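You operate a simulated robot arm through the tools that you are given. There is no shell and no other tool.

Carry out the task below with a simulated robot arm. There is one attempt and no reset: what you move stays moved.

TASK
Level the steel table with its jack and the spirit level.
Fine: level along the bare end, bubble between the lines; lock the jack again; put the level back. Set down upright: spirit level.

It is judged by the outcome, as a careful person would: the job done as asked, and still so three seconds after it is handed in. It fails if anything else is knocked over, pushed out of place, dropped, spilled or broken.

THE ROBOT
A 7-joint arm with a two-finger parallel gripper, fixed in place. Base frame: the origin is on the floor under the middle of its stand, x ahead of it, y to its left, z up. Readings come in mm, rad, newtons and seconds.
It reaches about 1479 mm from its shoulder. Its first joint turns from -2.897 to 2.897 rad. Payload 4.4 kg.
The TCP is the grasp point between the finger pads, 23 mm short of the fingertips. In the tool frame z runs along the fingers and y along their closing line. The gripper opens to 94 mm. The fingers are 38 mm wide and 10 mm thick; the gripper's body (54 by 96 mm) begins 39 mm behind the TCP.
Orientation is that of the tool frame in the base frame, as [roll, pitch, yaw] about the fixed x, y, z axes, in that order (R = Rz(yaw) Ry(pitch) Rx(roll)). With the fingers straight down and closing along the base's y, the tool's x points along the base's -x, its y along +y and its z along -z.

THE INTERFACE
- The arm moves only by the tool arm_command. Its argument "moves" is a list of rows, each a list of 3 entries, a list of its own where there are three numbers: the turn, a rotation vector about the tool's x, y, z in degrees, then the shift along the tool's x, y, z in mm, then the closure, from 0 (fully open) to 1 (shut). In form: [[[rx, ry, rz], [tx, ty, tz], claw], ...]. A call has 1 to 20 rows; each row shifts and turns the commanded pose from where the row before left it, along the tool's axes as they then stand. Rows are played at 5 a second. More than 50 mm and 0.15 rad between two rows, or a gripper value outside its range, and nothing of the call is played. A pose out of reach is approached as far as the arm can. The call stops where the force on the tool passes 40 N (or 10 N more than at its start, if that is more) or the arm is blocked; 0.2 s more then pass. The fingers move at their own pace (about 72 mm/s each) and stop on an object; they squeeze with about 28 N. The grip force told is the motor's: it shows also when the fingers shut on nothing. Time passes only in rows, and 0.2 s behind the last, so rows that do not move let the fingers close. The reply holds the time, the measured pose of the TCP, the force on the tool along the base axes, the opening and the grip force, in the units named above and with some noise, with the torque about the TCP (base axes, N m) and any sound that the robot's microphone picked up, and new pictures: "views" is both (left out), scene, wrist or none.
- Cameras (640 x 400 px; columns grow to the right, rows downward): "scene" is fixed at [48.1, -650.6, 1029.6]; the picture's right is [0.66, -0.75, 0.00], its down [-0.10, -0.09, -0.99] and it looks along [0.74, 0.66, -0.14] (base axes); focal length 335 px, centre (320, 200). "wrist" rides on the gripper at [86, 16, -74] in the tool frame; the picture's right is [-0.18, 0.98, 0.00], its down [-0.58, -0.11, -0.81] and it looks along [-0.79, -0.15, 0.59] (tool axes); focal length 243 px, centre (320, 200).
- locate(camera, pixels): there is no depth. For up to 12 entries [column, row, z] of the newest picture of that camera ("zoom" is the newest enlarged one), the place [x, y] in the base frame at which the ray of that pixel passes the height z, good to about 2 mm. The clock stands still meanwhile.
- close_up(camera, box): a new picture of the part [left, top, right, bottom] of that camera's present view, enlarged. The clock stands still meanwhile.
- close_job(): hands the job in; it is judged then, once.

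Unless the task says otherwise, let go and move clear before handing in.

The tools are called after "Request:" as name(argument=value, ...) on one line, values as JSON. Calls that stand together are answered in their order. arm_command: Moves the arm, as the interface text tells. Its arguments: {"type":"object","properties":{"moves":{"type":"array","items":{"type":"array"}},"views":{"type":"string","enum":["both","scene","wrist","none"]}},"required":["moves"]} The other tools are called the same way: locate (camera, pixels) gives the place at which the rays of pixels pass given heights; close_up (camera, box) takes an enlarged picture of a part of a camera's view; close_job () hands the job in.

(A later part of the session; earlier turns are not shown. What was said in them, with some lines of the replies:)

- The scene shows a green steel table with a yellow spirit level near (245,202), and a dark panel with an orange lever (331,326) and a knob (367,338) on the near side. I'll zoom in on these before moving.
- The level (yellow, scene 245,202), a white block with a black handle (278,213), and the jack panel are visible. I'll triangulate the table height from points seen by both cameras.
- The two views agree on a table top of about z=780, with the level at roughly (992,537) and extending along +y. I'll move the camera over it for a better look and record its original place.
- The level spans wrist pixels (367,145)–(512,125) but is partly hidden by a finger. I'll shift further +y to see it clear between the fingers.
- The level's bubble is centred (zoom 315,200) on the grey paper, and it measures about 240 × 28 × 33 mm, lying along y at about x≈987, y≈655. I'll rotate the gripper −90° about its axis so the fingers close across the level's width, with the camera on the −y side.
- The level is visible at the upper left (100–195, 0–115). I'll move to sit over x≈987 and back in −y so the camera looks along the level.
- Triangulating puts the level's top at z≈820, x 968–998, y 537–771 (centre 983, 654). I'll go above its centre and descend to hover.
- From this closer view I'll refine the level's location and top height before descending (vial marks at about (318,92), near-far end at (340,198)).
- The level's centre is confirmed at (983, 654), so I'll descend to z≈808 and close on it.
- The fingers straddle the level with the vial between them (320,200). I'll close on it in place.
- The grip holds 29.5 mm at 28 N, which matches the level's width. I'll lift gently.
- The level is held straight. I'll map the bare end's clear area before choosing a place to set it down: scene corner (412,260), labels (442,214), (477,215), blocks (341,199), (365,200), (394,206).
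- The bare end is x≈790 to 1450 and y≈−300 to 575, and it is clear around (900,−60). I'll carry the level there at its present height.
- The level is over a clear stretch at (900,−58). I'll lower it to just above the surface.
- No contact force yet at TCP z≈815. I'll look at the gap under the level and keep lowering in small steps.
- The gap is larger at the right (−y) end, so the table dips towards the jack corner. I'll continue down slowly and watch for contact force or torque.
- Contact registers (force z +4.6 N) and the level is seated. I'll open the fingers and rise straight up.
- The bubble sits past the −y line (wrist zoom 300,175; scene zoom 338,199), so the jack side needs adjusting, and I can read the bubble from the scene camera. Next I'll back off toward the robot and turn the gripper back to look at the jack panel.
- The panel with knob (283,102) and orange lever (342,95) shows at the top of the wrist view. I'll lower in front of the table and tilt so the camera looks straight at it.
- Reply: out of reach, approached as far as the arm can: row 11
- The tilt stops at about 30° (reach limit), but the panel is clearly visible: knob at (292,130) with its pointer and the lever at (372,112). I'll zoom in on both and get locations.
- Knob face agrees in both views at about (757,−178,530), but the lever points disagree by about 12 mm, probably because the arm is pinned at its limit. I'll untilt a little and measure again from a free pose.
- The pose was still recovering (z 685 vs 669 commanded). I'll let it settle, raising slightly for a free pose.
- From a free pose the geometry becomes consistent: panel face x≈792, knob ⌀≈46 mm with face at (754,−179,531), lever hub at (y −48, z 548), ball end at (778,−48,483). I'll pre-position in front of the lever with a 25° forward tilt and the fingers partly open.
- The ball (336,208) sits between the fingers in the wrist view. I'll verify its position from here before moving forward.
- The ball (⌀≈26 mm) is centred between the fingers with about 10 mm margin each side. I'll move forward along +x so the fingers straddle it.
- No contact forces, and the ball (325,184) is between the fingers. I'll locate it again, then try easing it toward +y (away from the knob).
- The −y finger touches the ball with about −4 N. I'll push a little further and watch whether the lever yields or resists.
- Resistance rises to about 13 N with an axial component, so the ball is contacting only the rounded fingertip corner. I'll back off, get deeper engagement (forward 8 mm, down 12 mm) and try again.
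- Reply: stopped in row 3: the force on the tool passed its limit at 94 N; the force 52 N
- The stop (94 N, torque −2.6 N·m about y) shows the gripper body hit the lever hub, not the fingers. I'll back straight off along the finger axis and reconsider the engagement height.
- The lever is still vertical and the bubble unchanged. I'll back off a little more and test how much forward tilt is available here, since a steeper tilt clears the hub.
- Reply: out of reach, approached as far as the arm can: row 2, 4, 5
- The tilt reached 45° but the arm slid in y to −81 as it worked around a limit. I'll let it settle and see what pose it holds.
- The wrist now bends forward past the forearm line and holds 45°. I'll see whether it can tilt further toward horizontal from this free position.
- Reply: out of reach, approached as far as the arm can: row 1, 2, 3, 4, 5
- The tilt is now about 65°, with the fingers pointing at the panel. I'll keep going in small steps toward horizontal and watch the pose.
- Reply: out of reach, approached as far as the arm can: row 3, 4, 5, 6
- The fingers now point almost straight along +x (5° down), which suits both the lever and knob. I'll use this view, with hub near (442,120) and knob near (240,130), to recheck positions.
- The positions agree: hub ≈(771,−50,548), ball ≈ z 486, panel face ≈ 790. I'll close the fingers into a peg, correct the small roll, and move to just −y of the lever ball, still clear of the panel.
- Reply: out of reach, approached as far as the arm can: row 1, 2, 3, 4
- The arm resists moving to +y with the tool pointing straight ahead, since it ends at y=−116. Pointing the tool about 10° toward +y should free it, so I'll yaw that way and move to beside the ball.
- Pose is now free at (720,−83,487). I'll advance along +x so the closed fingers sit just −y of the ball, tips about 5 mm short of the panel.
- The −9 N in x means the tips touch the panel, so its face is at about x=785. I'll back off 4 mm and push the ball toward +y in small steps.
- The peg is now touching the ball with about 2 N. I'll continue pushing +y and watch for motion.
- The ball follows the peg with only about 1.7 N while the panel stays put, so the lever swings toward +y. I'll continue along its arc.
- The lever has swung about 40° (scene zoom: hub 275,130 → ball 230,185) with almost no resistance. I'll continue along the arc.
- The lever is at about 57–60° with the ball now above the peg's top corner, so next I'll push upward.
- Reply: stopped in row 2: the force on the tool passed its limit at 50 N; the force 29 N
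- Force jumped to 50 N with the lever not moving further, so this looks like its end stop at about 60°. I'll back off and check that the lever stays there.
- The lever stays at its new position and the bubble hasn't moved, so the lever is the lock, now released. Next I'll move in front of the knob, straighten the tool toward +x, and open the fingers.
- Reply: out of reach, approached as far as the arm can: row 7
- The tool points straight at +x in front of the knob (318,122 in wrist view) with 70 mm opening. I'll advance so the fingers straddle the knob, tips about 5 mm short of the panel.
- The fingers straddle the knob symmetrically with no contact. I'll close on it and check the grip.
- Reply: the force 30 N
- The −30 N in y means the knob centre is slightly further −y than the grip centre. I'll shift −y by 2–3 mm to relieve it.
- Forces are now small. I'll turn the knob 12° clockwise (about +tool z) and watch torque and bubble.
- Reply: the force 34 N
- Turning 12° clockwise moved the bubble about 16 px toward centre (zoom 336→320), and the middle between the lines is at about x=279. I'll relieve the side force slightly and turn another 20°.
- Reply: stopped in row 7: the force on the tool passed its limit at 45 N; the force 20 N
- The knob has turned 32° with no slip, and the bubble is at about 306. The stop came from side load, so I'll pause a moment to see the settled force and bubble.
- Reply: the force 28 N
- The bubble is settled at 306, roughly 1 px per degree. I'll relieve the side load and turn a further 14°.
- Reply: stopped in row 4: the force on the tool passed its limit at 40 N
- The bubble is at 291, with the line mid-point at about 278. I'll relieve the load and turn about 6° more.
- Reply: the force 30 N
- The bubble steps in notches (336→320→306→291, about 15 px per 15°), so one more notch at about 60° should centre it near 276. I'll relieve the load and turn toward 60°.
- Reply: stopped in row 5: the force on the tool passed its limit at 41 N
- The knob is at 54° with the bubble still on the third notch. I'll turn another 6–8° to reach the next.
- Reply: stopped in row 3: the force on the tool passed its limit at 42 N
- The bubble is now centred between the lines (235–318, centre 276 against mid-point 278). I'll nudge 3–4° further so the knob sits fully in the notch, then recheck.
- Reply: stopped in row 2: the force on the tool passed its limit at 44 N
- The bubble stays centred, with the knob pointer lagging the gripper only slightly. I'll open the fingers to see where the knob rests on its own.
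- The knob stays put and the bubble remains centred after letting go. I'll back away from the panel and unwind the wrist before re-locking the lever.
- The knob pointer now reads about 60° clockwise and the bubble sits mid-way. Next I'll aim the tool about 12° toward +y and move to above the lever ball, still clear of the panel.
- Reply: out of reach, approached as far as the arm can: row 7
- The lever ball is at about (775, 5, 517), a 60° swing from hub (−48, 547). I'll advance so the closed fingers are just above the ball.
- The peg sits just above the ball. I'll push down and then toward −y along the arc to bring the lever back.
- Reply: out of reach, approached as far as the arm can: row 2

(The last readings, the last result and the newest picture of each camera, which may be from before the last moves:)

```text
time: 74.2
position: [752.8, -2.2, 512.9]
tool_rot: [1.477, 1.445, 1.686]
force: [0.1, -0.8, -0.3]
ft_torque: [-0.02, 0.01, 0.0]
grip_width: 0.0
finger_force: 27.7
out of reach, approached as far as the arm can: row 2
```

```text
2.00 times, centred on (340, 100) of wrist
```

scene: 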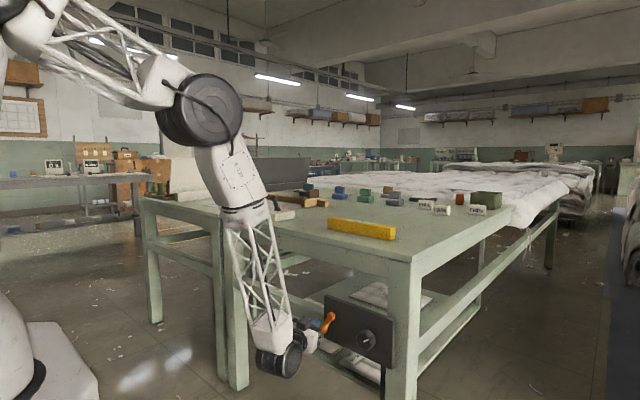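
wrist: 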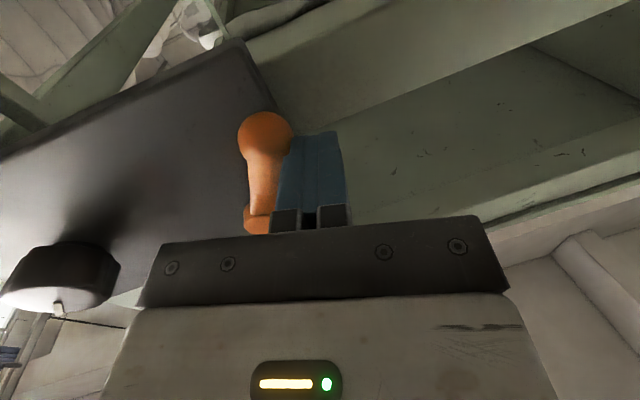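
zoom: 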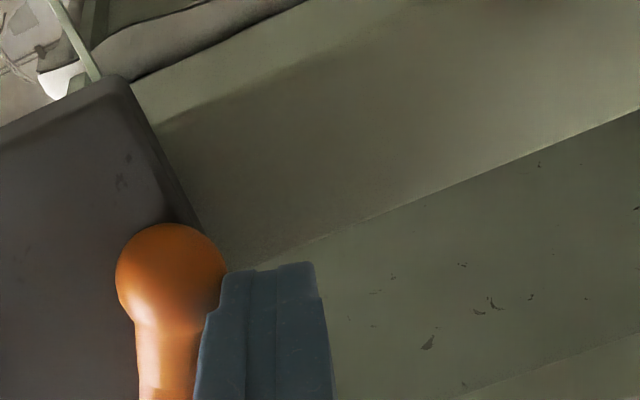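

The lever is back to about 28° with the peg on its +y side. I'll continue toward vertical.

Request:
arm_command(moves=[[[0, 0, 0], [3.8, -4.3, 0.2], 1], [[0, 0, 0], [3.8, -4.3, 0.2], 1], [[0, 0, 0], [3.8, -4.3, 0.2], 1], [[0, 0, 0], [2, -4.2, -0.9], 1], [[0, 0, 0], [2, -4.2, -0.9], 1], [[0, 0, 0], [2, -4.2, -0.9], 1], [[0, 0, 0], [2, -3, -0.7], 1], [[0, 0, 0], [0, 0, 0], 1]])

Request:
close_up(camera="scene", box=[260, 280, 380, 360])

Request:
close_up(camera="wrist", box=[180, 0, 500, 200])

```text
time: 76.0
position: [755.1, -27.6, 491.6]
tool_rot: [1.475, 1.444, 1.681]
force: [-0.3, -0.2, 1.3]
ft_torque: [-0.03, -0.02, 0.01]
grip_width: 0.2
finger_force: 28.3
```

scene: 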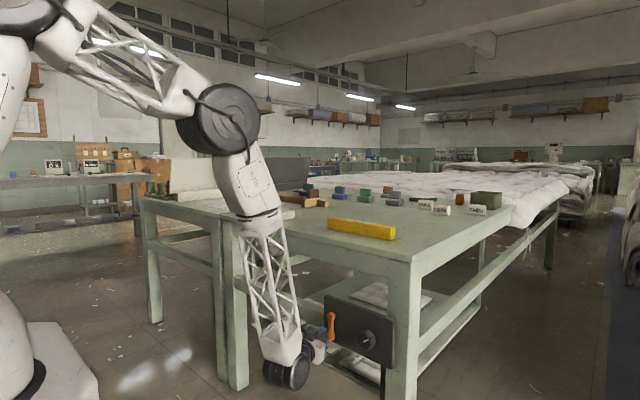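
wrist: 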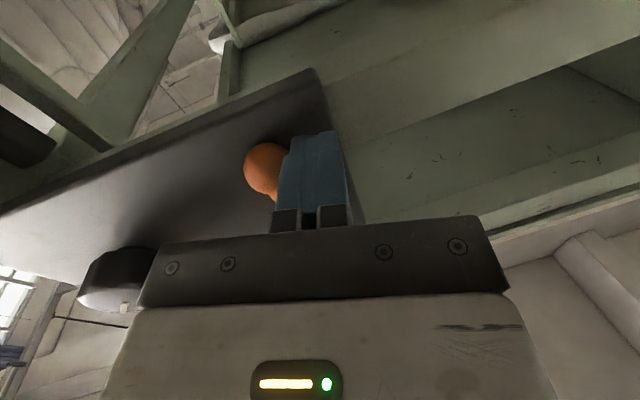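

```text
5.00 times, centred on (320, 320) of scene
```

zoom: 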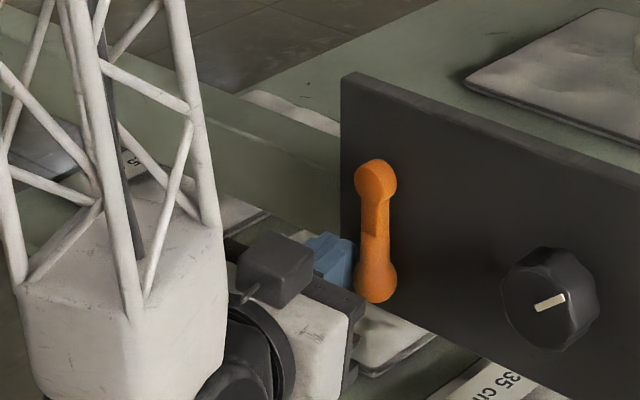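

```text
2.00 times, centred on (340, 100) of wrist
```

zoom: 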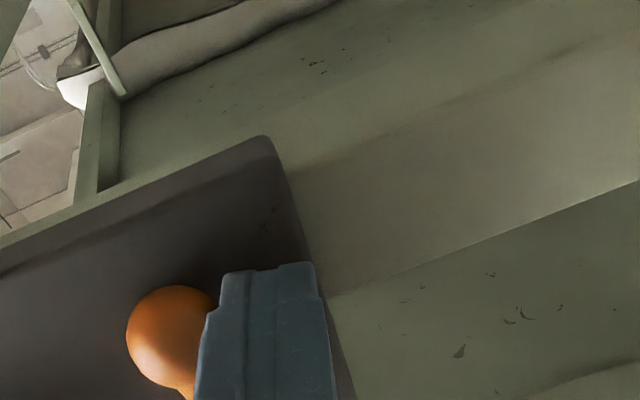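

The lever looks vertical again (hub 375,182 → ball 376,275). I'll push a few millimetres more to make sure it's against its stop.

Request:
arm_command(moves=[[[0, 0, 0], [0, -2, -0.4], 1], [[0, 0, 0], [0, -2, -0.4], 1], [[0, 0, 0], [0, 0, 0], 1]], views="scene")

Request:
close_up(camera="scene", box=[260, 280, 380, 360])

```text
time: 76.8
position: [757.4, -31.4, 489.7]
tool_rot: [1.474, 1.446, 1.683]
force: [-1.3, -0.2, 0.9]
ft_torque: [-0.04, -0.06, 0.02]
grip_width: 0.1
finger_force: 27.9
```

scene: 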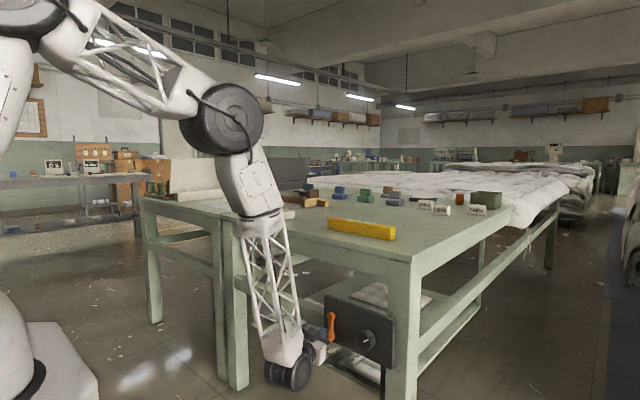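

```text
5.00 times, centred on (320, 320) of scene
```

zoom: 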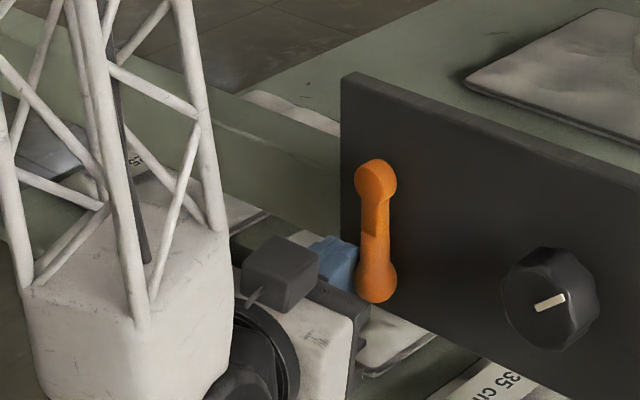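

Request:
arm_command(moves=[[[0, 0, 0], [0, -2, -0.4], 1], [[0, 0, 0], [0, -2, -0.4], 1], [[0, 0, 0], [0, 0, 0], 1]], views="wrist")

Request:
close_up(camera="scene", box=[260, 280, 380, 360])

Request:
close_up(camera="wrist", box=[180, 50, 420, 200])

```text
time: 77.4
position: [756.3, -32.3, 489.9]
tool_rot: [1.47, 1.447, 1.681]
force: [-4.3, 19.6, 2.4]
ft_torque: [-0.38, -0.13, 0.33]
grip_width: 0.0
finger_force: 28.4
stopped in row 2: the force on the tool passed its limit at 46 N (the readings are from after the stop); the commanded pose is now the measured one
```

wrist: 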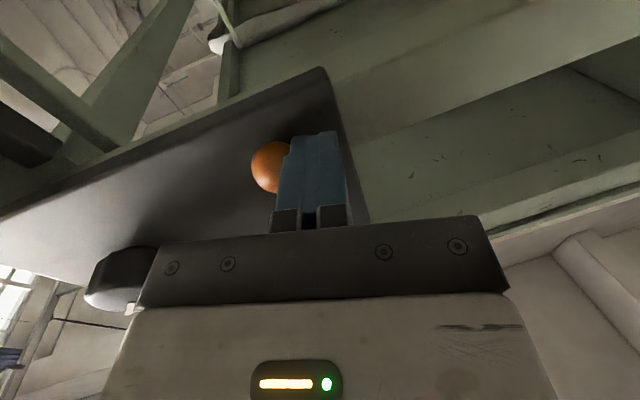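

```text
5.00 times, centred on (320, 320) of scene
```

zoom: 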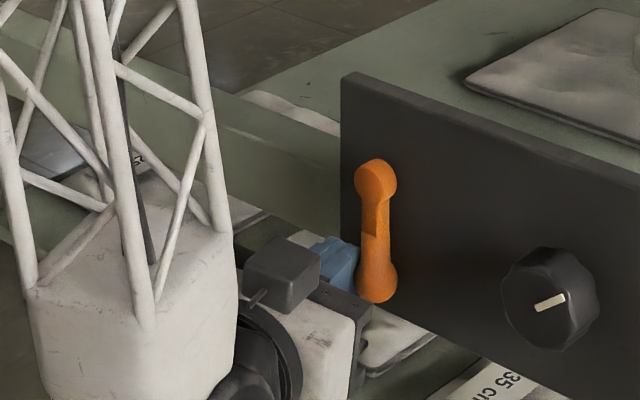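

```text
2.67 times, centred on (300, 125) of wrist
```

zoom: 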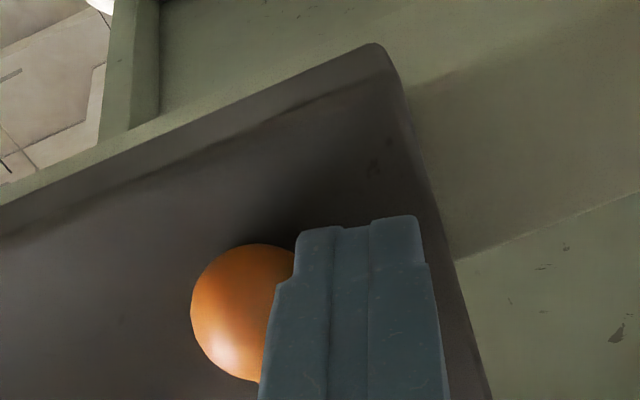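

The lever is hard against its stop at vertical, so it's locked. I'll move the peg clear and recheck lever and bubble.

Request:
arm_command(moves=[[[0, 0, 0], [0, 8, 1], 1], [[0, 0, 0], [0, 8, -10], 1], [[0, 0, 0], [0, 0, -40], 1], [[0, 0, 0], [0, 0, -40], 1], [[0, 0, 0], [0, 0, 0], 1]])

Request:
close_up(camera="scene", box=[280, 290, 400, 370])

Request:
close_up(camera="scene", box=[346, 212, 378, 232])

```text
time: 78.6
position: [666.8, -35.5, 489.7]
tool_rot: [1.472, 1.447, 1.68]
force: [0.9, -0.4, -0.7]
ft_torque: [0.03, 0.05, 0.0]
grip_width: 0.0
finger_force: 27.8
```

scene: 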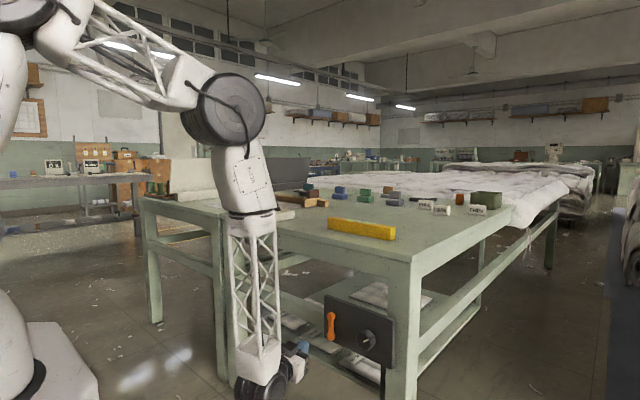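
wrist: 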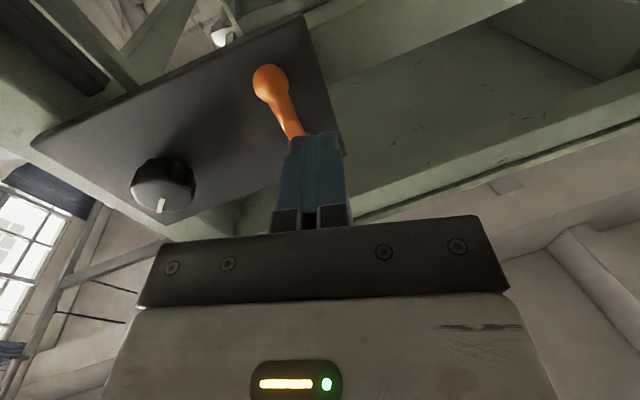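

```text
5.00 times, centred on (340, 330) of scene
```

zoom: 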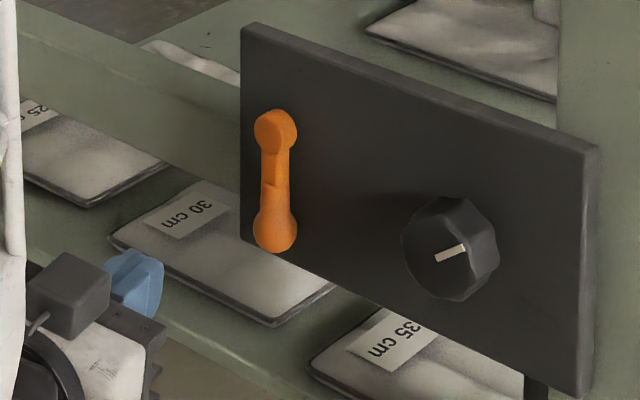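

```text
16.00 times, centred on (362, 222) of scene
```

zoom: 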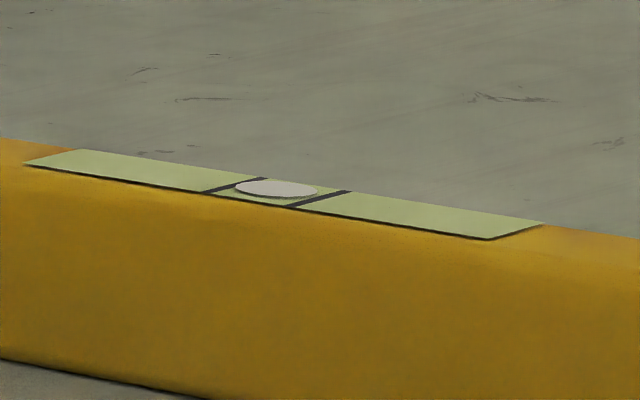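

The lever is vertical as at the start, the knob holds at 60°, and the bubble is still centred. Now I'll retrace my path: move back to y≈−125 and straighten the tool before tilting it down again.

Request:
arm_command(moves=[[[0, 0, 0], [-16, -29.2, 1.4], 1], [[0, 0, 0], [-16, -29.2, 1.4], 1], [[0, 0, 0], [-16, -29.2, 1.4], 1], [[6, 0, 0], [0, 0, 0], 1], [[6, 0, 0], [0, 0, 0], 1], [[0, 0, 0], [0, 0, 0], 1]], views="scene")

```text
time: 80.0
position: [686.1, -130.9, 527.7]
tool_rot: [1.685, 1.447, 1.696]
force: [0.1, -0.6, 1.0]
ft_torque: [0.05, 0.01, 0.0]
grip_width: 0.0
finger_force: 28.2
out of reach, approached as far as the arm can: row 5
```

scene: 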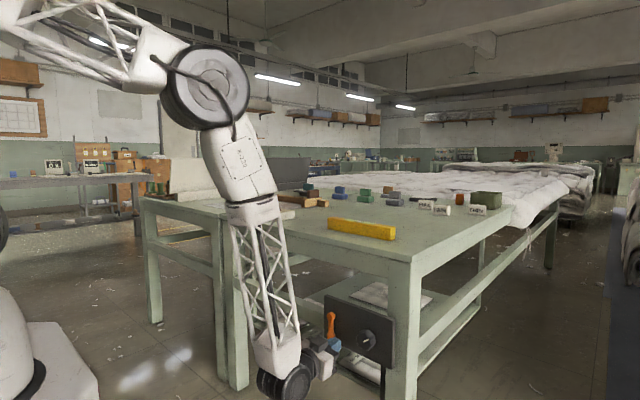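

Now I'll tilt the tool back down in steps, watching for drift (currently at (686,−131,528)).

Request:
arm_command(moves=[[[0, 5, 0], [0, 0, 0], 1], [[0, 5, 0], [0, 0, 0], 1], [[0, 5, 0], [0, 0, 0], 1], [[0, 5, 0], [0, 0, 0], 1], [[0, 5, 0], [0, 0, 0], 1], [[0, 5, 0], [0, 0, 0], 1], [[0, 0, 0], [0, 0, 0], 1]], views="scene")

```text
time: 81.6
position: [689.0, -131.0, 527.1]
tool_rot: [2.903, 1.02, 2.937]
force: [0.6, 0.1, 0.0]
ft_torque: [0.02, 0.01, 0.0]
grip_width: 0.1
finger_force: 27.8
```

scene: 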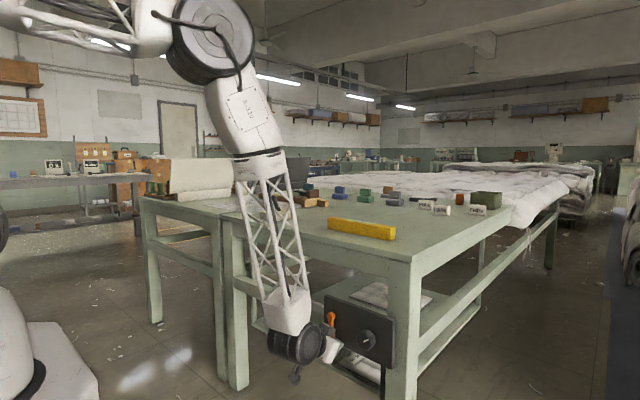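

Tilt is at 58° with no drift. I'll continue tilting down while easing away from the table.

Request:
arm_command(moves=[[[0, 0, 0], [10, 0, -18], 1], [[0, 0, 0], [10, 0, -18], 1], [[0, 5, 0], [0, 0, 0], 1], [[0, 5, 0], [0, 0, 0], 1], [[0, 5, 0], [0, 0, 0], 1], [[0, 0, 0], [0, 0, 0], 1]], views="scene")

```text
time: 83.0
position: [646.9, -130.3, 528.6]
tool_rot: [2.97, 0.761, 3.023]
force: [0.1, 0.2, -0.4]
ft_torque: [0.01, 0.0, 0.01]
grip_width: 0.0
finger_force: 28.0
```

scene: 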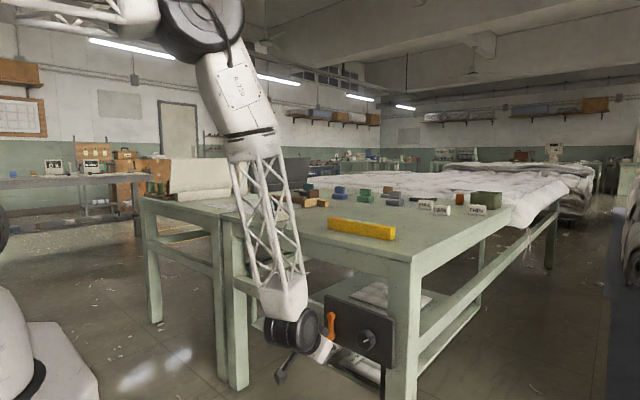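

Tilt is about 44°. I'll keep going through the straight-wrist region in small steps, moving up and back to stay clear.

Request:
arm_command(moves=[[[0, 5, 0], [0, 0, -10], 1], [[0, 5, 0], [0, 0, -10], 1], [[0, 5, 0], [0, 0, -10], 1], [[0, 5, 0], [0, 0, -10], 1], [[0, 0, 0], [0, 0, 0], 1]], views="scene")

```text
time: 84.2
position: [621.5, -134.0, 560.8]
tool_rot: [3.008, 0.418, 3.085]
force: [-0.3, 0.5, 0.8]
ft_torque: [-0.01, 0.02, 0.0]
grip_width: 0.0
finger_force: 28.0
```

scene: 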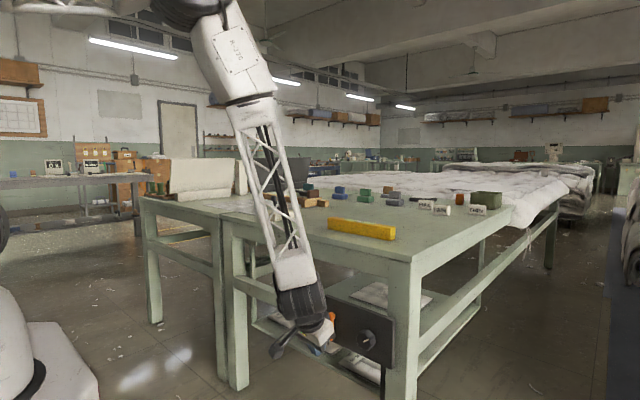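

Tilt is 24° and the wrist has unfolded normally. I'll withdraw along the tool axis, then finish straightening to vertical.

Request:
arm_command(moves=[[[0, 0, 0], [0, 2, -40], 1], [[0, 0, 0], [0, 2, -40], 1], [[0, 0, 0], [0, 2, -40], 1], [[0, 0, 0], [0, 2, -40], 1], [[0, 0, 0], [0, 2, -40], 1], [[0, 6, 0], [0, 0, 0], 0], [[0, 6, 0], [0, 0, 0], 0], [[0, 6, 0], [0, 0, 0], 0], [[0, 6, 0], [0, 0, 0], 0], [[7, 0, 0], [0, 0, 0], 0], [[0, 0, 0], [0, 0, 0], 0]])

```text
time: 86.6
position: [542.2, -146.5, 742.8]
tool_rot: [3.142, 0.003, 3.14]
force: [-0.2, -0.4, -0.5]
ft_torque: [0.02, 0.01, 0.01]
grip_width: 94.0
finger_force: 0.0
```

scene: 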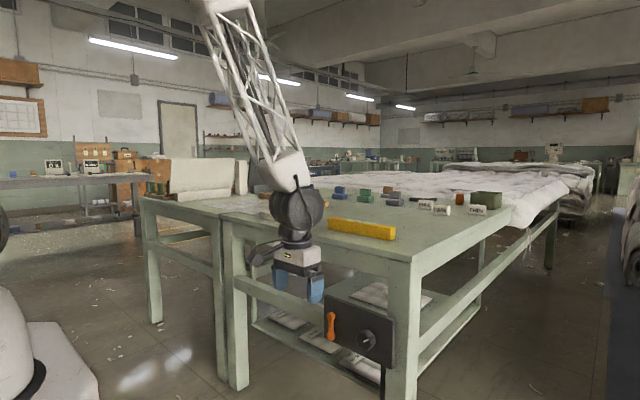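
wrist: 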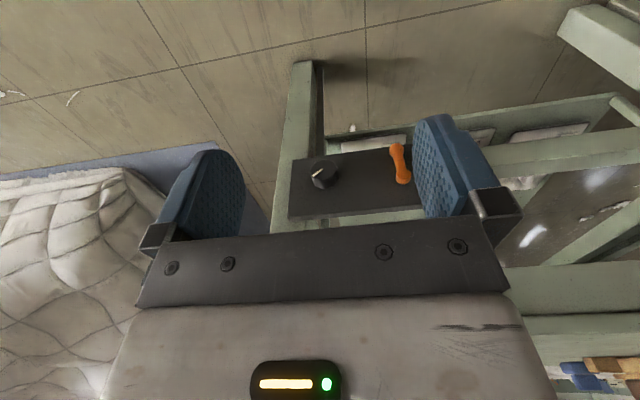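

The tool is vertical again at (542,−146,743). I'll rise above table height and turn the gripper −90° for grasping the level.

Request:
arm_command(moves=[[[0, 0, 0], [0, 0, -45], 0], [[0, 0, 0], [0, 0, -45], 0], [[0, 0, 0], [0, 0, -45], 0], [[0, 0, 0], [0, 0, -45], 0], [[0, 0, 0], [0, 0, -45], 0], [[0, 0, 0], [0, 0, -40], 0], [[0, 0, -8.182], [0, 0, 0], 0], [[0, 0, -8.182], [0, 0, 0], 0], [[0, 0, -8.182], [0, 0, 0], 0], [[0, 0, -8.182], [0, 0, 0], 0], [[0, 0, -8.182], [0, 0, 0], 0], [[0, 0, -8.182], [0, 0, 0], 0], [[0, 0, -8.182], [0, 0, 0], 0], [[0, 0, -8.182], [0, 0, 0], 0], [[0, 0, -8.182], [0, 0, 0], 0], [[0, 0, -8.182], [0, 0, 0], 0], [[0, 0, -8.18], [0, 0, 0], 0]], views="scene")

```text
time: 90.2
position: [539.9, -148.9, 1006.8]
tool_rot: [-3.139, 0.0, -1.569]
force: [0.6, 0.5, 0.0]
ft_torque: [0.02, -0.01, -0.02]
grip_width: 93.7
finger_force: 0.1
```

scene: 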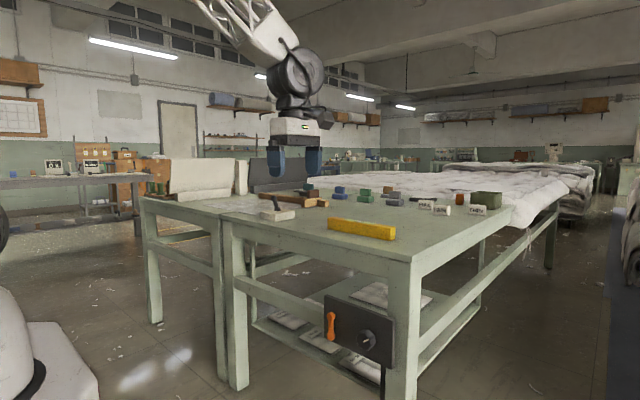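

I'll move over the level at (899,−58) to check the bubble from above.

Request:
arm_command(moves=[[[0, 0, 0], [-11.4, -44.9, 0], 0], [[0, 0, 0], [-11.4, -44.9, 0], 0], [[0, 0, 0], [-11.4, -44.9, 0], 0], [[0, 0, 0], [-11.4, -44.9, 0], 0], [[0, 0, 0], [-11.4, -44.9, 0], 0], [[0, 0, 0], [-11.4, -44.9, 0], 0], [[0, 0, 0], [-11.4, -44.9, 0], 0], [[0, 0, 0], [-11.4, -44.9, 0], 0], [[0, 0, 0], [0, 0, 35], 0], [[0, 0, 0], [0, 0, 33], 0], [[0, 0, 0], [0, 0, 0], 0]])

Request:
close_up(camera="wrist", box=[240, 0, 400, 100])

Request:
close_up(camera="scene", box=[346, 212, 378, 232])

```text
time: 92.6
position: [900.4, -55.1, 939.9]
tool_rot: [-3.14, 0.003, -1.571]
force: [-1.2, -0.2, 0.7]
ft_torque: [0.01, -0.01, 0.0]
grip_width: 93.7
finger_force: 0.0
```

scene: 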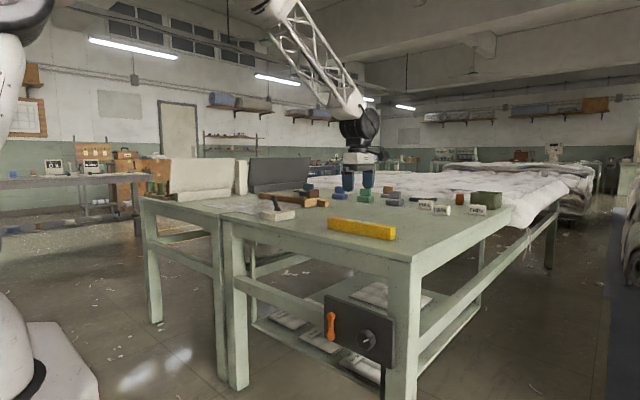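
wrist: 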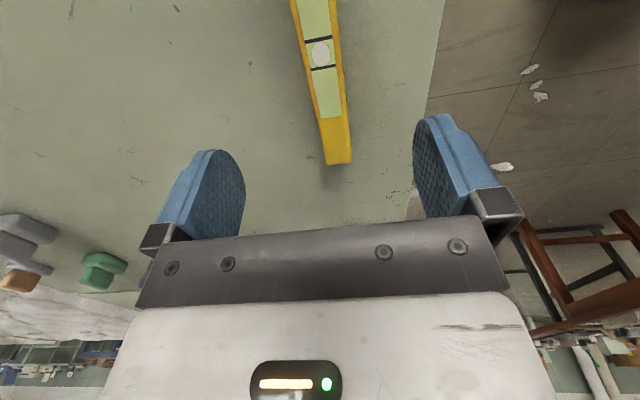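

```text
4.00 times, centred on (320, 50) of wrist
```

zoom: 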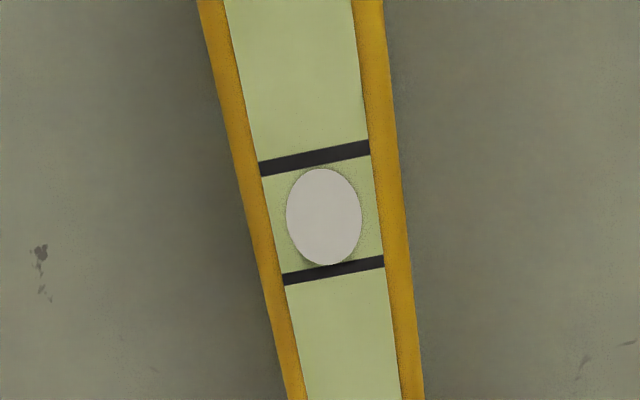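

```text
16.00 times, centred on (362, 222) of scene
```

zoom: 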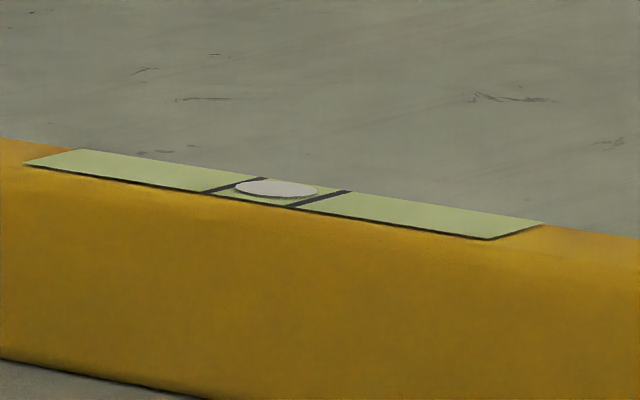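

From above, the bubble sits between the lines (zoom 168–265 between line edges ≈163 and 264). I'll measure its offset precisely before moving the level.

Request:
locate(camera="zoom", pixels=[[235, 186, 820], [319, 199, 820], [276.5, 189, 820], [276.5, 189, 820.6]])

Request:
locate(camera="wrist", pixels=[[318.7, 39.1, 820], [323.4, 67.6, 820], [320.9, 54.1, 820], [318.4, 42, 820], [323.2, 66.2, 820], [326, 163, 820], [351, 161, 820], [291, 0, 820], [336, 0, 820]])

```text
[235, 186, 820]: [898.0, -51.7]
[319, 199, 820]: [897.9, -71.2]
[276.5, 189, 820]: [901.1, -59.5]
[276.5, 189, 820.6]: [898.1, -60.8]
```

```text
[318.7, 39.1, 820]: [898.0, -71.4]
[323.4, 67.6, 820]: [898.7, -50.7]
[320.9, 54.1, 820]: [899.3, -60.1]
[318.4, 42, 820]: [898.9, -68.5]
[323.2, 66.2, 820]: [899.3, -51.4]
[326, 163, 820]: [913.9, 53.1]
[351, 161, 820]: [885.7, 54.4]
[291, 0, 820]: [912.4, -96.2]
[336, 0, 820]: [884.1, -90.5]
```

Line marks at y −71.3 and −51.2 (mid −61.2), with the bubble centre at about −60.5. That is within 1 mm of centre, and one notch would move it 3.6 mm, so this is the best setting. I'll descend and regrip the level.

Request:
arm_command(moves=[[[0, 0, 0], [4.5, 1, 40], 0], [[0, 0, 0], [0, 0, 40], 0], [[0, 0, 0], [0, 0, 30], 0], [[0, 0, 0], [0, 0, 12], 0], [[0, 0, 0], [0, 0, 5], 0], [[0, 0, 0], [0, 0, 0], 0], [[0, 0, 0], [0, 0, 0], 0]], views="wrist")

```text
time: 94.2
position: [898.2, -61.0, 812.3]
tool_rot: [-3.138, 0.001, -1.571]
force: [0.0, 0.1, 0.0]
ft_torque: [-0.01, 0.02, 0.0]
grip_width: 93.8
finger_force: 0.0
```

wrist: 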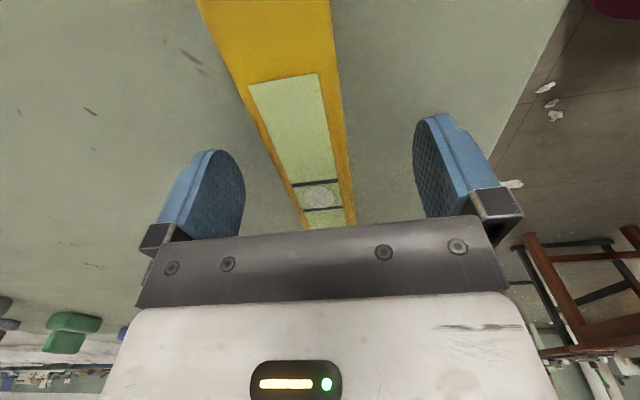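

The fingers straddle the level evenly around the vial (318,197). I'll close and check the grip.

Request:
arm_command(moves=[[[0, 0, 0], [0, 0, 0], 1], [[0, 0, 0], [0, 0, 0], 1], [[0, 0, 0], [0, 0, 0], 1], [[0, 0, 0], [0, 0, 0], 1], [[0, 0, 0], [0, 0, 0], 1]], views="wrist")

```text
time: 95.4
position: [898.7, -61.0, 813.4]
tool_rot: [-3.138, 0.003, -1.57]
force: [-0.4, -0.6, 0.8]
ft_torque: [-0.01, 0.04, -0.05]
grip_width: 29.8
finger_force: 28.2
```

wrist: 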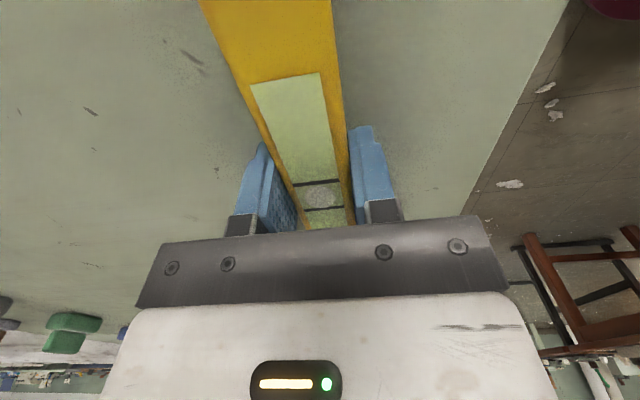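

Grip is 29.8 mm at 28 N, with the vial in the same place between the fingers as in my first grasp. I'll lift gently and carry it back toward (983, 655).

Request:
arm_command(moves=[[[0, 0, 0], [0, 0, -10], 1], [[0, 0, 0], [0, 0, -20], 1], [[0, 0, 0], [0, 0, -30], 1], [[0, 0, 0], [0, 0, -40], 1], [[0, 0, 0], [0, 0, -40], 1], [[0, 0, 0], [0, 0, -40], 1], [[0, 0, 0], [0, 0, -20], 1], [[0, 0, 0], [0, 0, 0], 1]], views="scene")

```text
time: 97.2
position: [897.8, -59.2, 1013.5]
tool_rot: [-3.138, 0.002, -1.572]
force: [-0.7, -0.1, -1.7]
ft_torque: [0.02, -0.01, 0.03]
grip_width: 30.0
finger_force: 28.2
```

scene: 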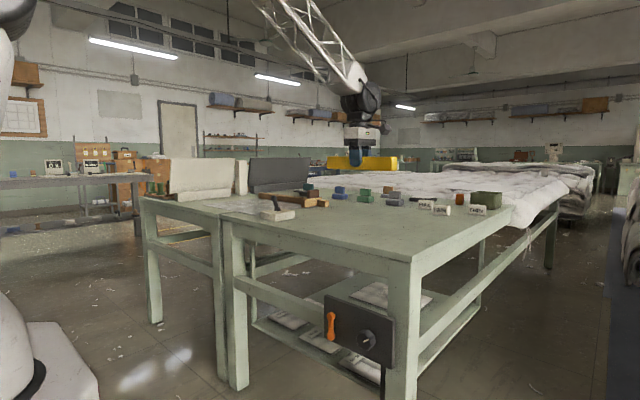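

Request:
arm_command(moves=[[[0, 0, 0], [-30, -5.5, 0], 1], [[0, 0, 0], [-46, -5.5, 0], 1], [[0, 0, 0], [-46, -5.5, 0], 1], [[0, 0, 0], [-46, -5.5, 0], 1], [[0, 0, 0], [-46, -5.5, 0], 1], [[0, 0, 0], [-46, -5.5, 0], 1], [[0, 0, 0], [-46, -5.5, 0], 1], [[0, 0, 0], [-46, -5.5, 0], 1], [[0, 0, 0], [-46, -5.5, 0], 1], [[0, 0, 0], [-46, -5.5, 0], 1], [[0, 0, 0], [-46, -5.5, 0], 1], [[0, 0, 0], [-46, -5.5, 0], 1], [[0, 0, 0], [-46, -5.5, 0], 1], [[0, 0, 0], [-46, -5.5, 0], 1], [[0, 0, 0], [-46, -5.5, 0], 1], [[0, 0, 0], [-40, -2.5, 0], 1], [[0, 0, 0], [0, 0, 0], 1], [[0, 0, 0], [0, 0, 0], 1]])

```text
time: 101.0
position: [984.0, 653.7, 1015.1]
tool_rot: [-3.138, 0.002, -1.571]
force: [0.1, 0.2, -1.3]
ft_torque: [0.0, 0.0, 0.03]
grip_width: 29.6
finger_force: 27.9
```

scene: 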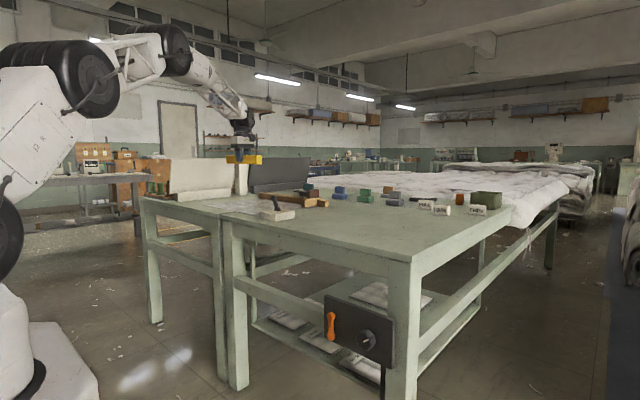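
wrist: 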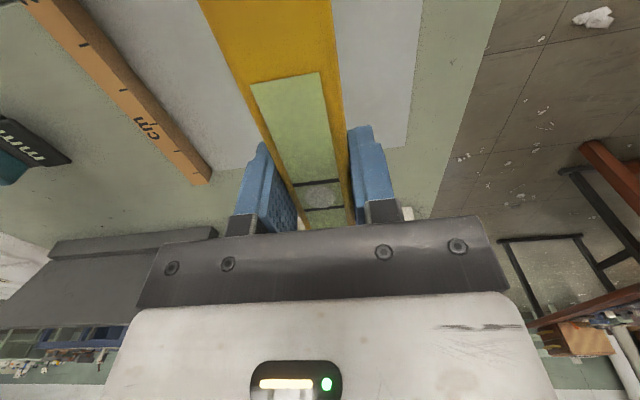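

This matches the view from when I first lifted it. I'll lower toward the paper, stopping just above.

Request:
arm_command(moves=[[[0, 0, 0], [-0.7, 0.7, 35], 1], [[0, 0, 0], [0, 0, 40], 1], [[0, 0, 0], [0, 0, 40], 1], [[0, 0, 0], [0, 0, 40], 1], [[0, 0, 0], [0, 0, 25], 1], [[0, 0, 0], [0, 0, 12], 1], [[0, 0, 0], [0, 0, 0], 1], [[0, 0, 0], [0, 0, 0], 1]])

Request:
close_up(camera="scene", box=[200, 170, 296, 230])

```text
time: 102.8
position: [983.9, 653.5, 822.2]
tool_rot: [-3.139, 0.0, -1.571]
force: [0.4, -0.1, -1.9]
ft_torque: [0.01, -0.04, -0.04]
grip_width: 29.6
finger_force: 28.0
```

scene: 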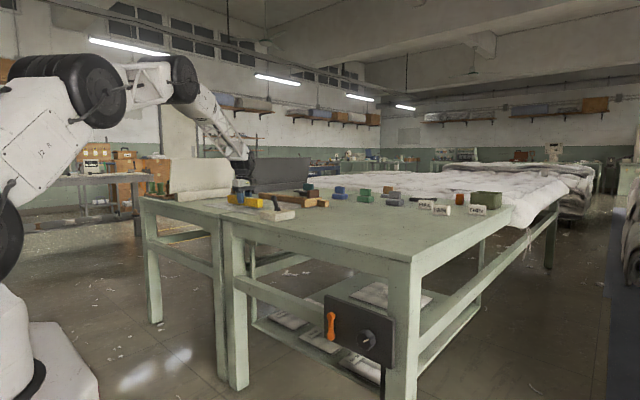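
wrist: 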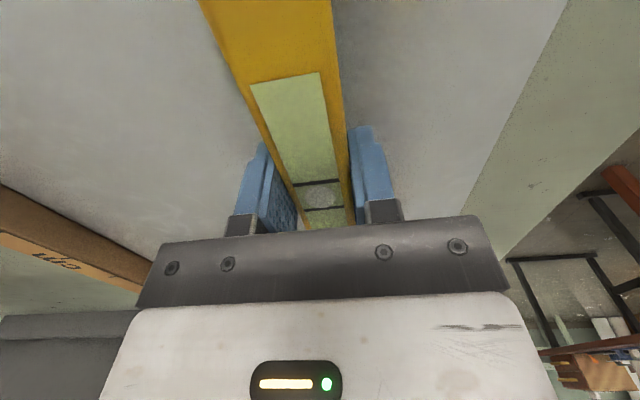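

```text
6.67 times, centred on (248, 200) of scene
```

zoom: 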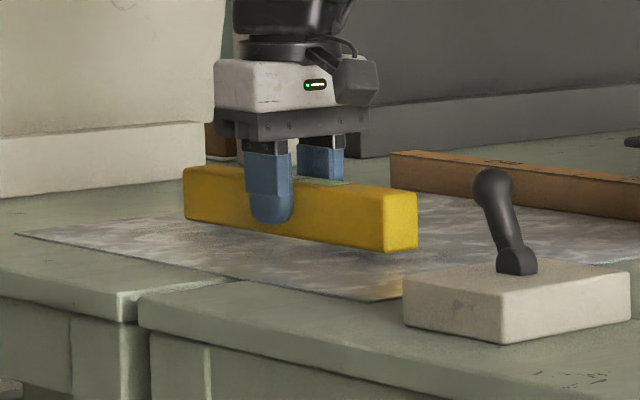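

The level is hanging a few millimetres over the paper in its original place. I'll lower in small steps until contact.

Request:
arm_command(moves=[[[0, 0, 0], [-0.5, 0, 2], 1], [[0, 0, 0], [0, 0, 2], 1], [[0, 0, 0], [0, 0, 2], 1], [[0, 0, 0], [0, 0, 1.5], 1], [[0, 0, 0], [0, 0, 0], 1]], views="none")

```text
time: 104.0
position: [983.1, 655.3, 816.0]
tool_rot: [-3.139, 0.0, -1.57]
force: [0.2, 0.6, -2.0]
ft_torque: [-0.01, 0.03, -0.01]
grip_width: 29.5
finger_force: 28.5
```

Request:
arm_command(moves=[[[0, 0, 0], [0, 0, 1], 1], [[0, 0, 0], [0, 0, 1], 1], [[0, 0, 0], [0, 0, 1], 1], [[0, 0, 0], [0, 0, 0], 1]], views="scene")

Request:
close_up(camera="scene", box=[200, 170, 296, 230])

```text
time: 105.0
position: [984.8, 654.9, 814.9]
tool_rot: [-3.136, 0.002, -1.572]
force: [2.8, 0.0, 16.7]
ft_torque: [-0.4, 0.2, 0.02]
grip_width: 29.5
finger_force: 28.4
```

scene: 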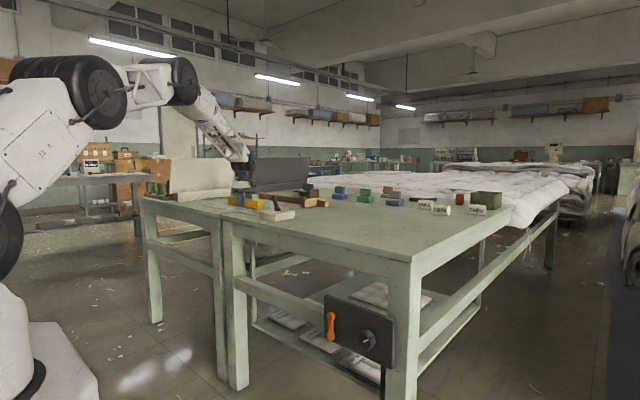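

```text
6.67 times, centred on (248, 200) of scene
```

zoom: 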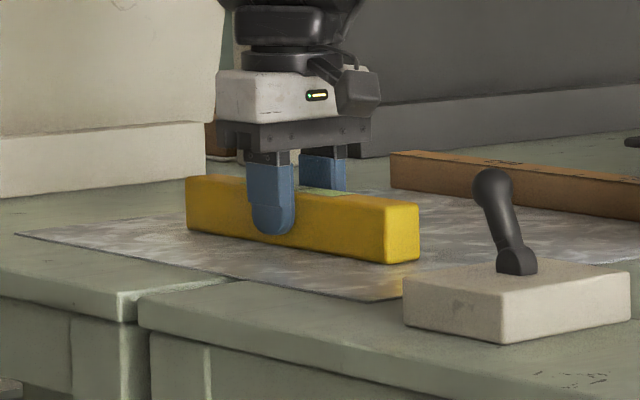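

The level is down, with 16.7 N of contact. I'll ease up about 1 mm to relieve it, open the fingers, then rise straight up.

Request:
arm_command(moves=[[[0, 0, 0], [0, 0, -0.8], 1], [[0, 0, 0], [0, 0, 0], 1], [[0, 0, 0], [0, 0, 0], 0.6], [[0, 0, 0], [0, 0, 0], 0.3], [[0, 0, 0], [0, 0, 0], 0], [[0, 0, 0], [0, 0, 0], 0], [[0, 0, 0], [0, 0, 0], 0], [[0, 0, 0], [0, 0, -15], 0], [[0, 0, 0], [0, 0, -30], 0], [[0, 0, 0], [0, 0, -40], 0], [[0, 0, 0], [0, 0, 0], 0]])

Request:
close_up(camera="scene", box=[200, 170, 296, 230])

Request:
close_up(camera="wrist", box=[240, 0, 400, 100])

```text
time: 107.4
position: [984.3, 652.6, 901.9]
tool_rot: [-3.138, 0.002, -1.57]
force: [-1.0, 1.0, 0.3]
ft_torque: [0.0, -0.01, -0.01]
grip_width: 93.8
finger_force: 0.1
```

scene: 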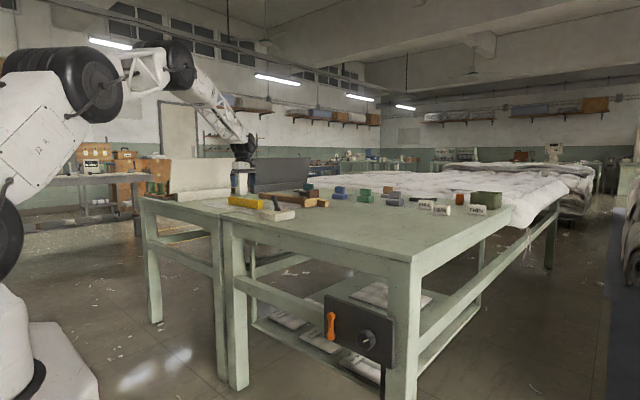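
wrist: 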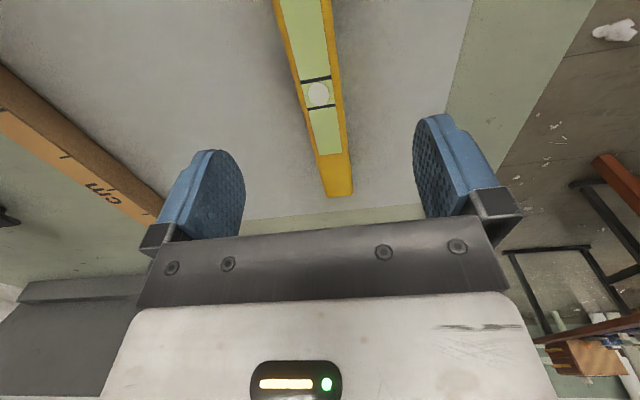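

```text
6.67 times, centred on (248, 200) of scene
```

zoom: 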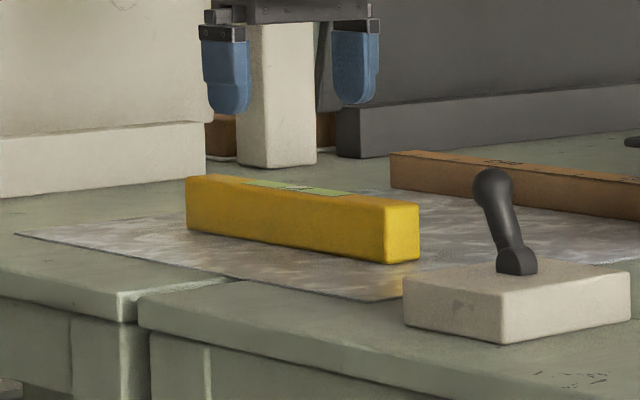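

```text
4.00 times, centred on (320, 50) of wrist
```

zoom: 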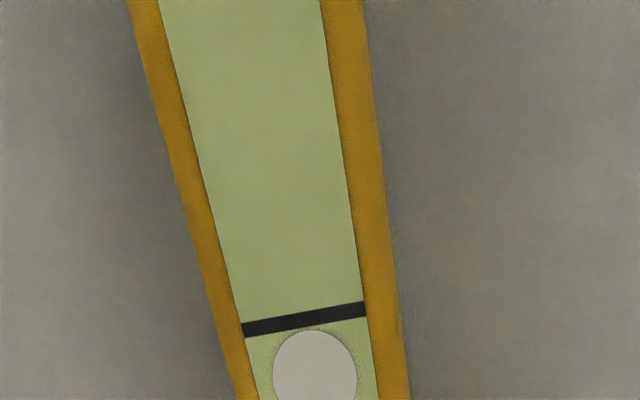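

The level is back on the paper where it began (scene 228–263), upright with its bubble centred. I'll rise clear and retreat toward the start position.

Request:
arm_command(moves=[[[0, 0, 0], [0, 0, -40], 0], [[0, 0, 0], [0, 0, -45], 0], [[0, 0, 0], [0, 0, -45], 0], [[0, 0, 0], [0, 0, -45], 0], [[0, 0, 0], [40, 25, 0], 0], [[0, 0, 0], [40, 25, 0], 0], [[0, 0, 0], [40, 25, 0], 0], [[0, 0, 0], [40, 25, 0], 0], [[0, 0, 0], [40, 25, 0], 0], [[0, 0, 0], [40, 25, 0], 0], [[0, 0, 0], [40, 25, 0], 0], [[0, 0, 0], [40, 25, 0], 0], [[0, 0, 0], [40, 25, 0], 0], [[0, 0, 0], [40, 20, 0], 0], [[0, 0, 0], [0, 0, 0], 0]])

Request:
close_up(camera="scene", box=[280, 280, 440, 380])

Request:
close_up(camera="scene", box=[200, 160, 360, 260])

Request:
close_up(camera="scene", box=[340, 160, 540, 280])

```text
time: 110.6
position: [737.1, 253.9, 1071.8]
tool_rot: [-3.14, 0.002, -1.571]
force: [0.7, 0.3, -0.3]
ft_torque: [0.0, 0.04, 0.01]
grip_width: 93.9
finger_force: 0.0
```

scene: 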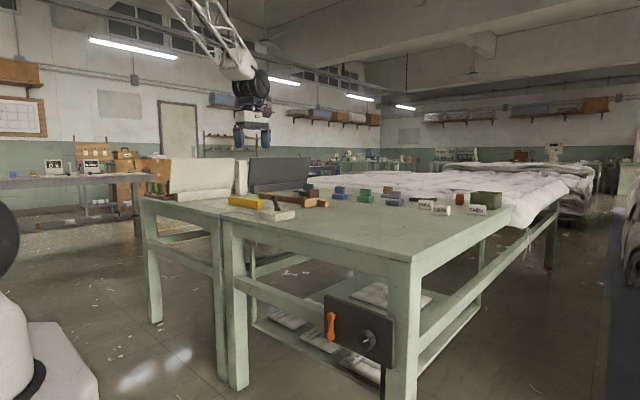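
wrist: 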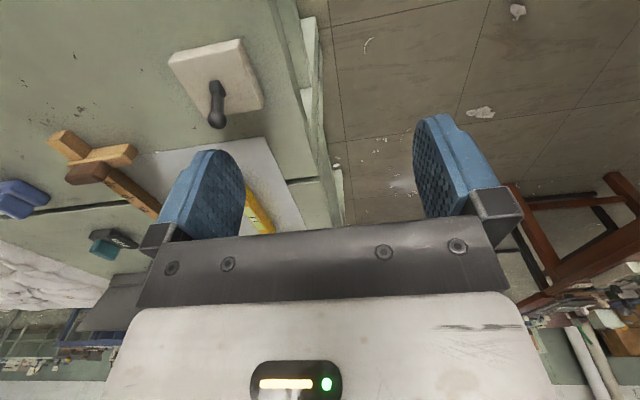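

```text
4.00 times, centred on (360, 330) of scene
```

zoom: 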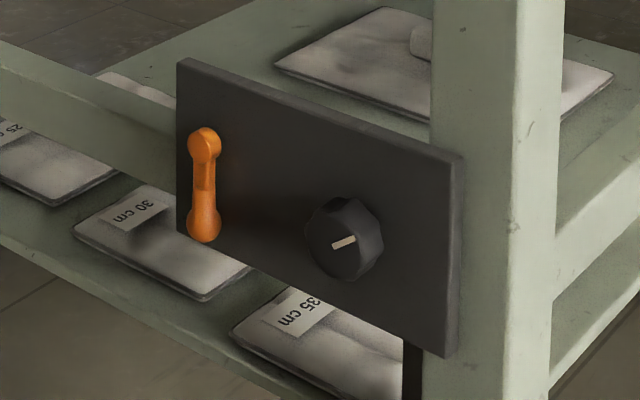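

```text
4.00 times, centred on (280, 210) of scene
```

zoom: 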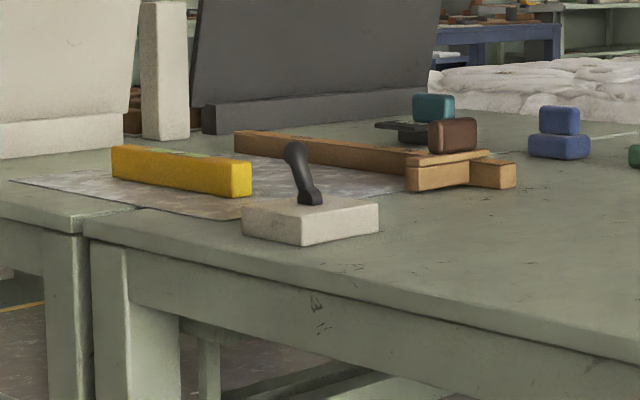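

```text
3.20 times, centred on (440, 220) of scene
```

zoom: 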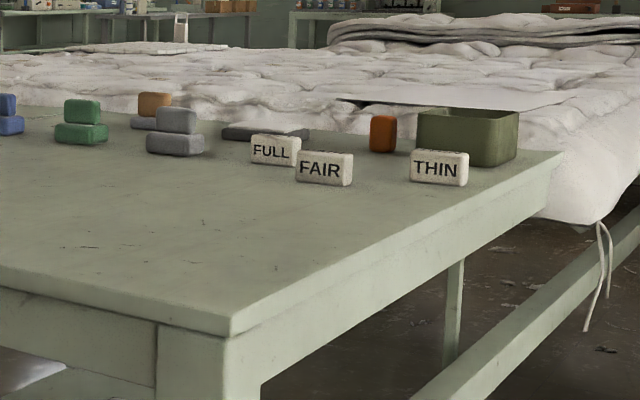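

The final pictures match the opening ones: level back at its spot (zoom 112–252, 145–197), lever vertical and locked, knob set at 60°, nothing else moved, arm clear. The bubble read between the lines after re-locking, so I'm handing in.

Request:
close_job()

```text
The job is handed in.
```

The table is level along its bare end, the jack is locked again, and the spirit level is back on its paper, upright. I've handed the job in and don't have the result yet.

- **Levelling:** I laid the level along the bare end and released the orange lock lever. Turning the knob about 60° clockwise brought the bubble from past the line on the jack side to within about 1 mm of centre, inside both lines. The knob works in notches of about 3.6 mm of bubble travel, so this is the closest setting it allows.
- **Locking:** I pushed the lever back to vertical until it hit its stop. The bubble read the same after locking.
- **Contact along the way:** The gripper body hit the lever hub once, and the arm stopped at 94 N. The lever and jack still worked normally afterwards.
- **Everything else:** The final pictures match the opening ones, apart from the knob's new position. Nothing else on the table moved, and the arm is clear.
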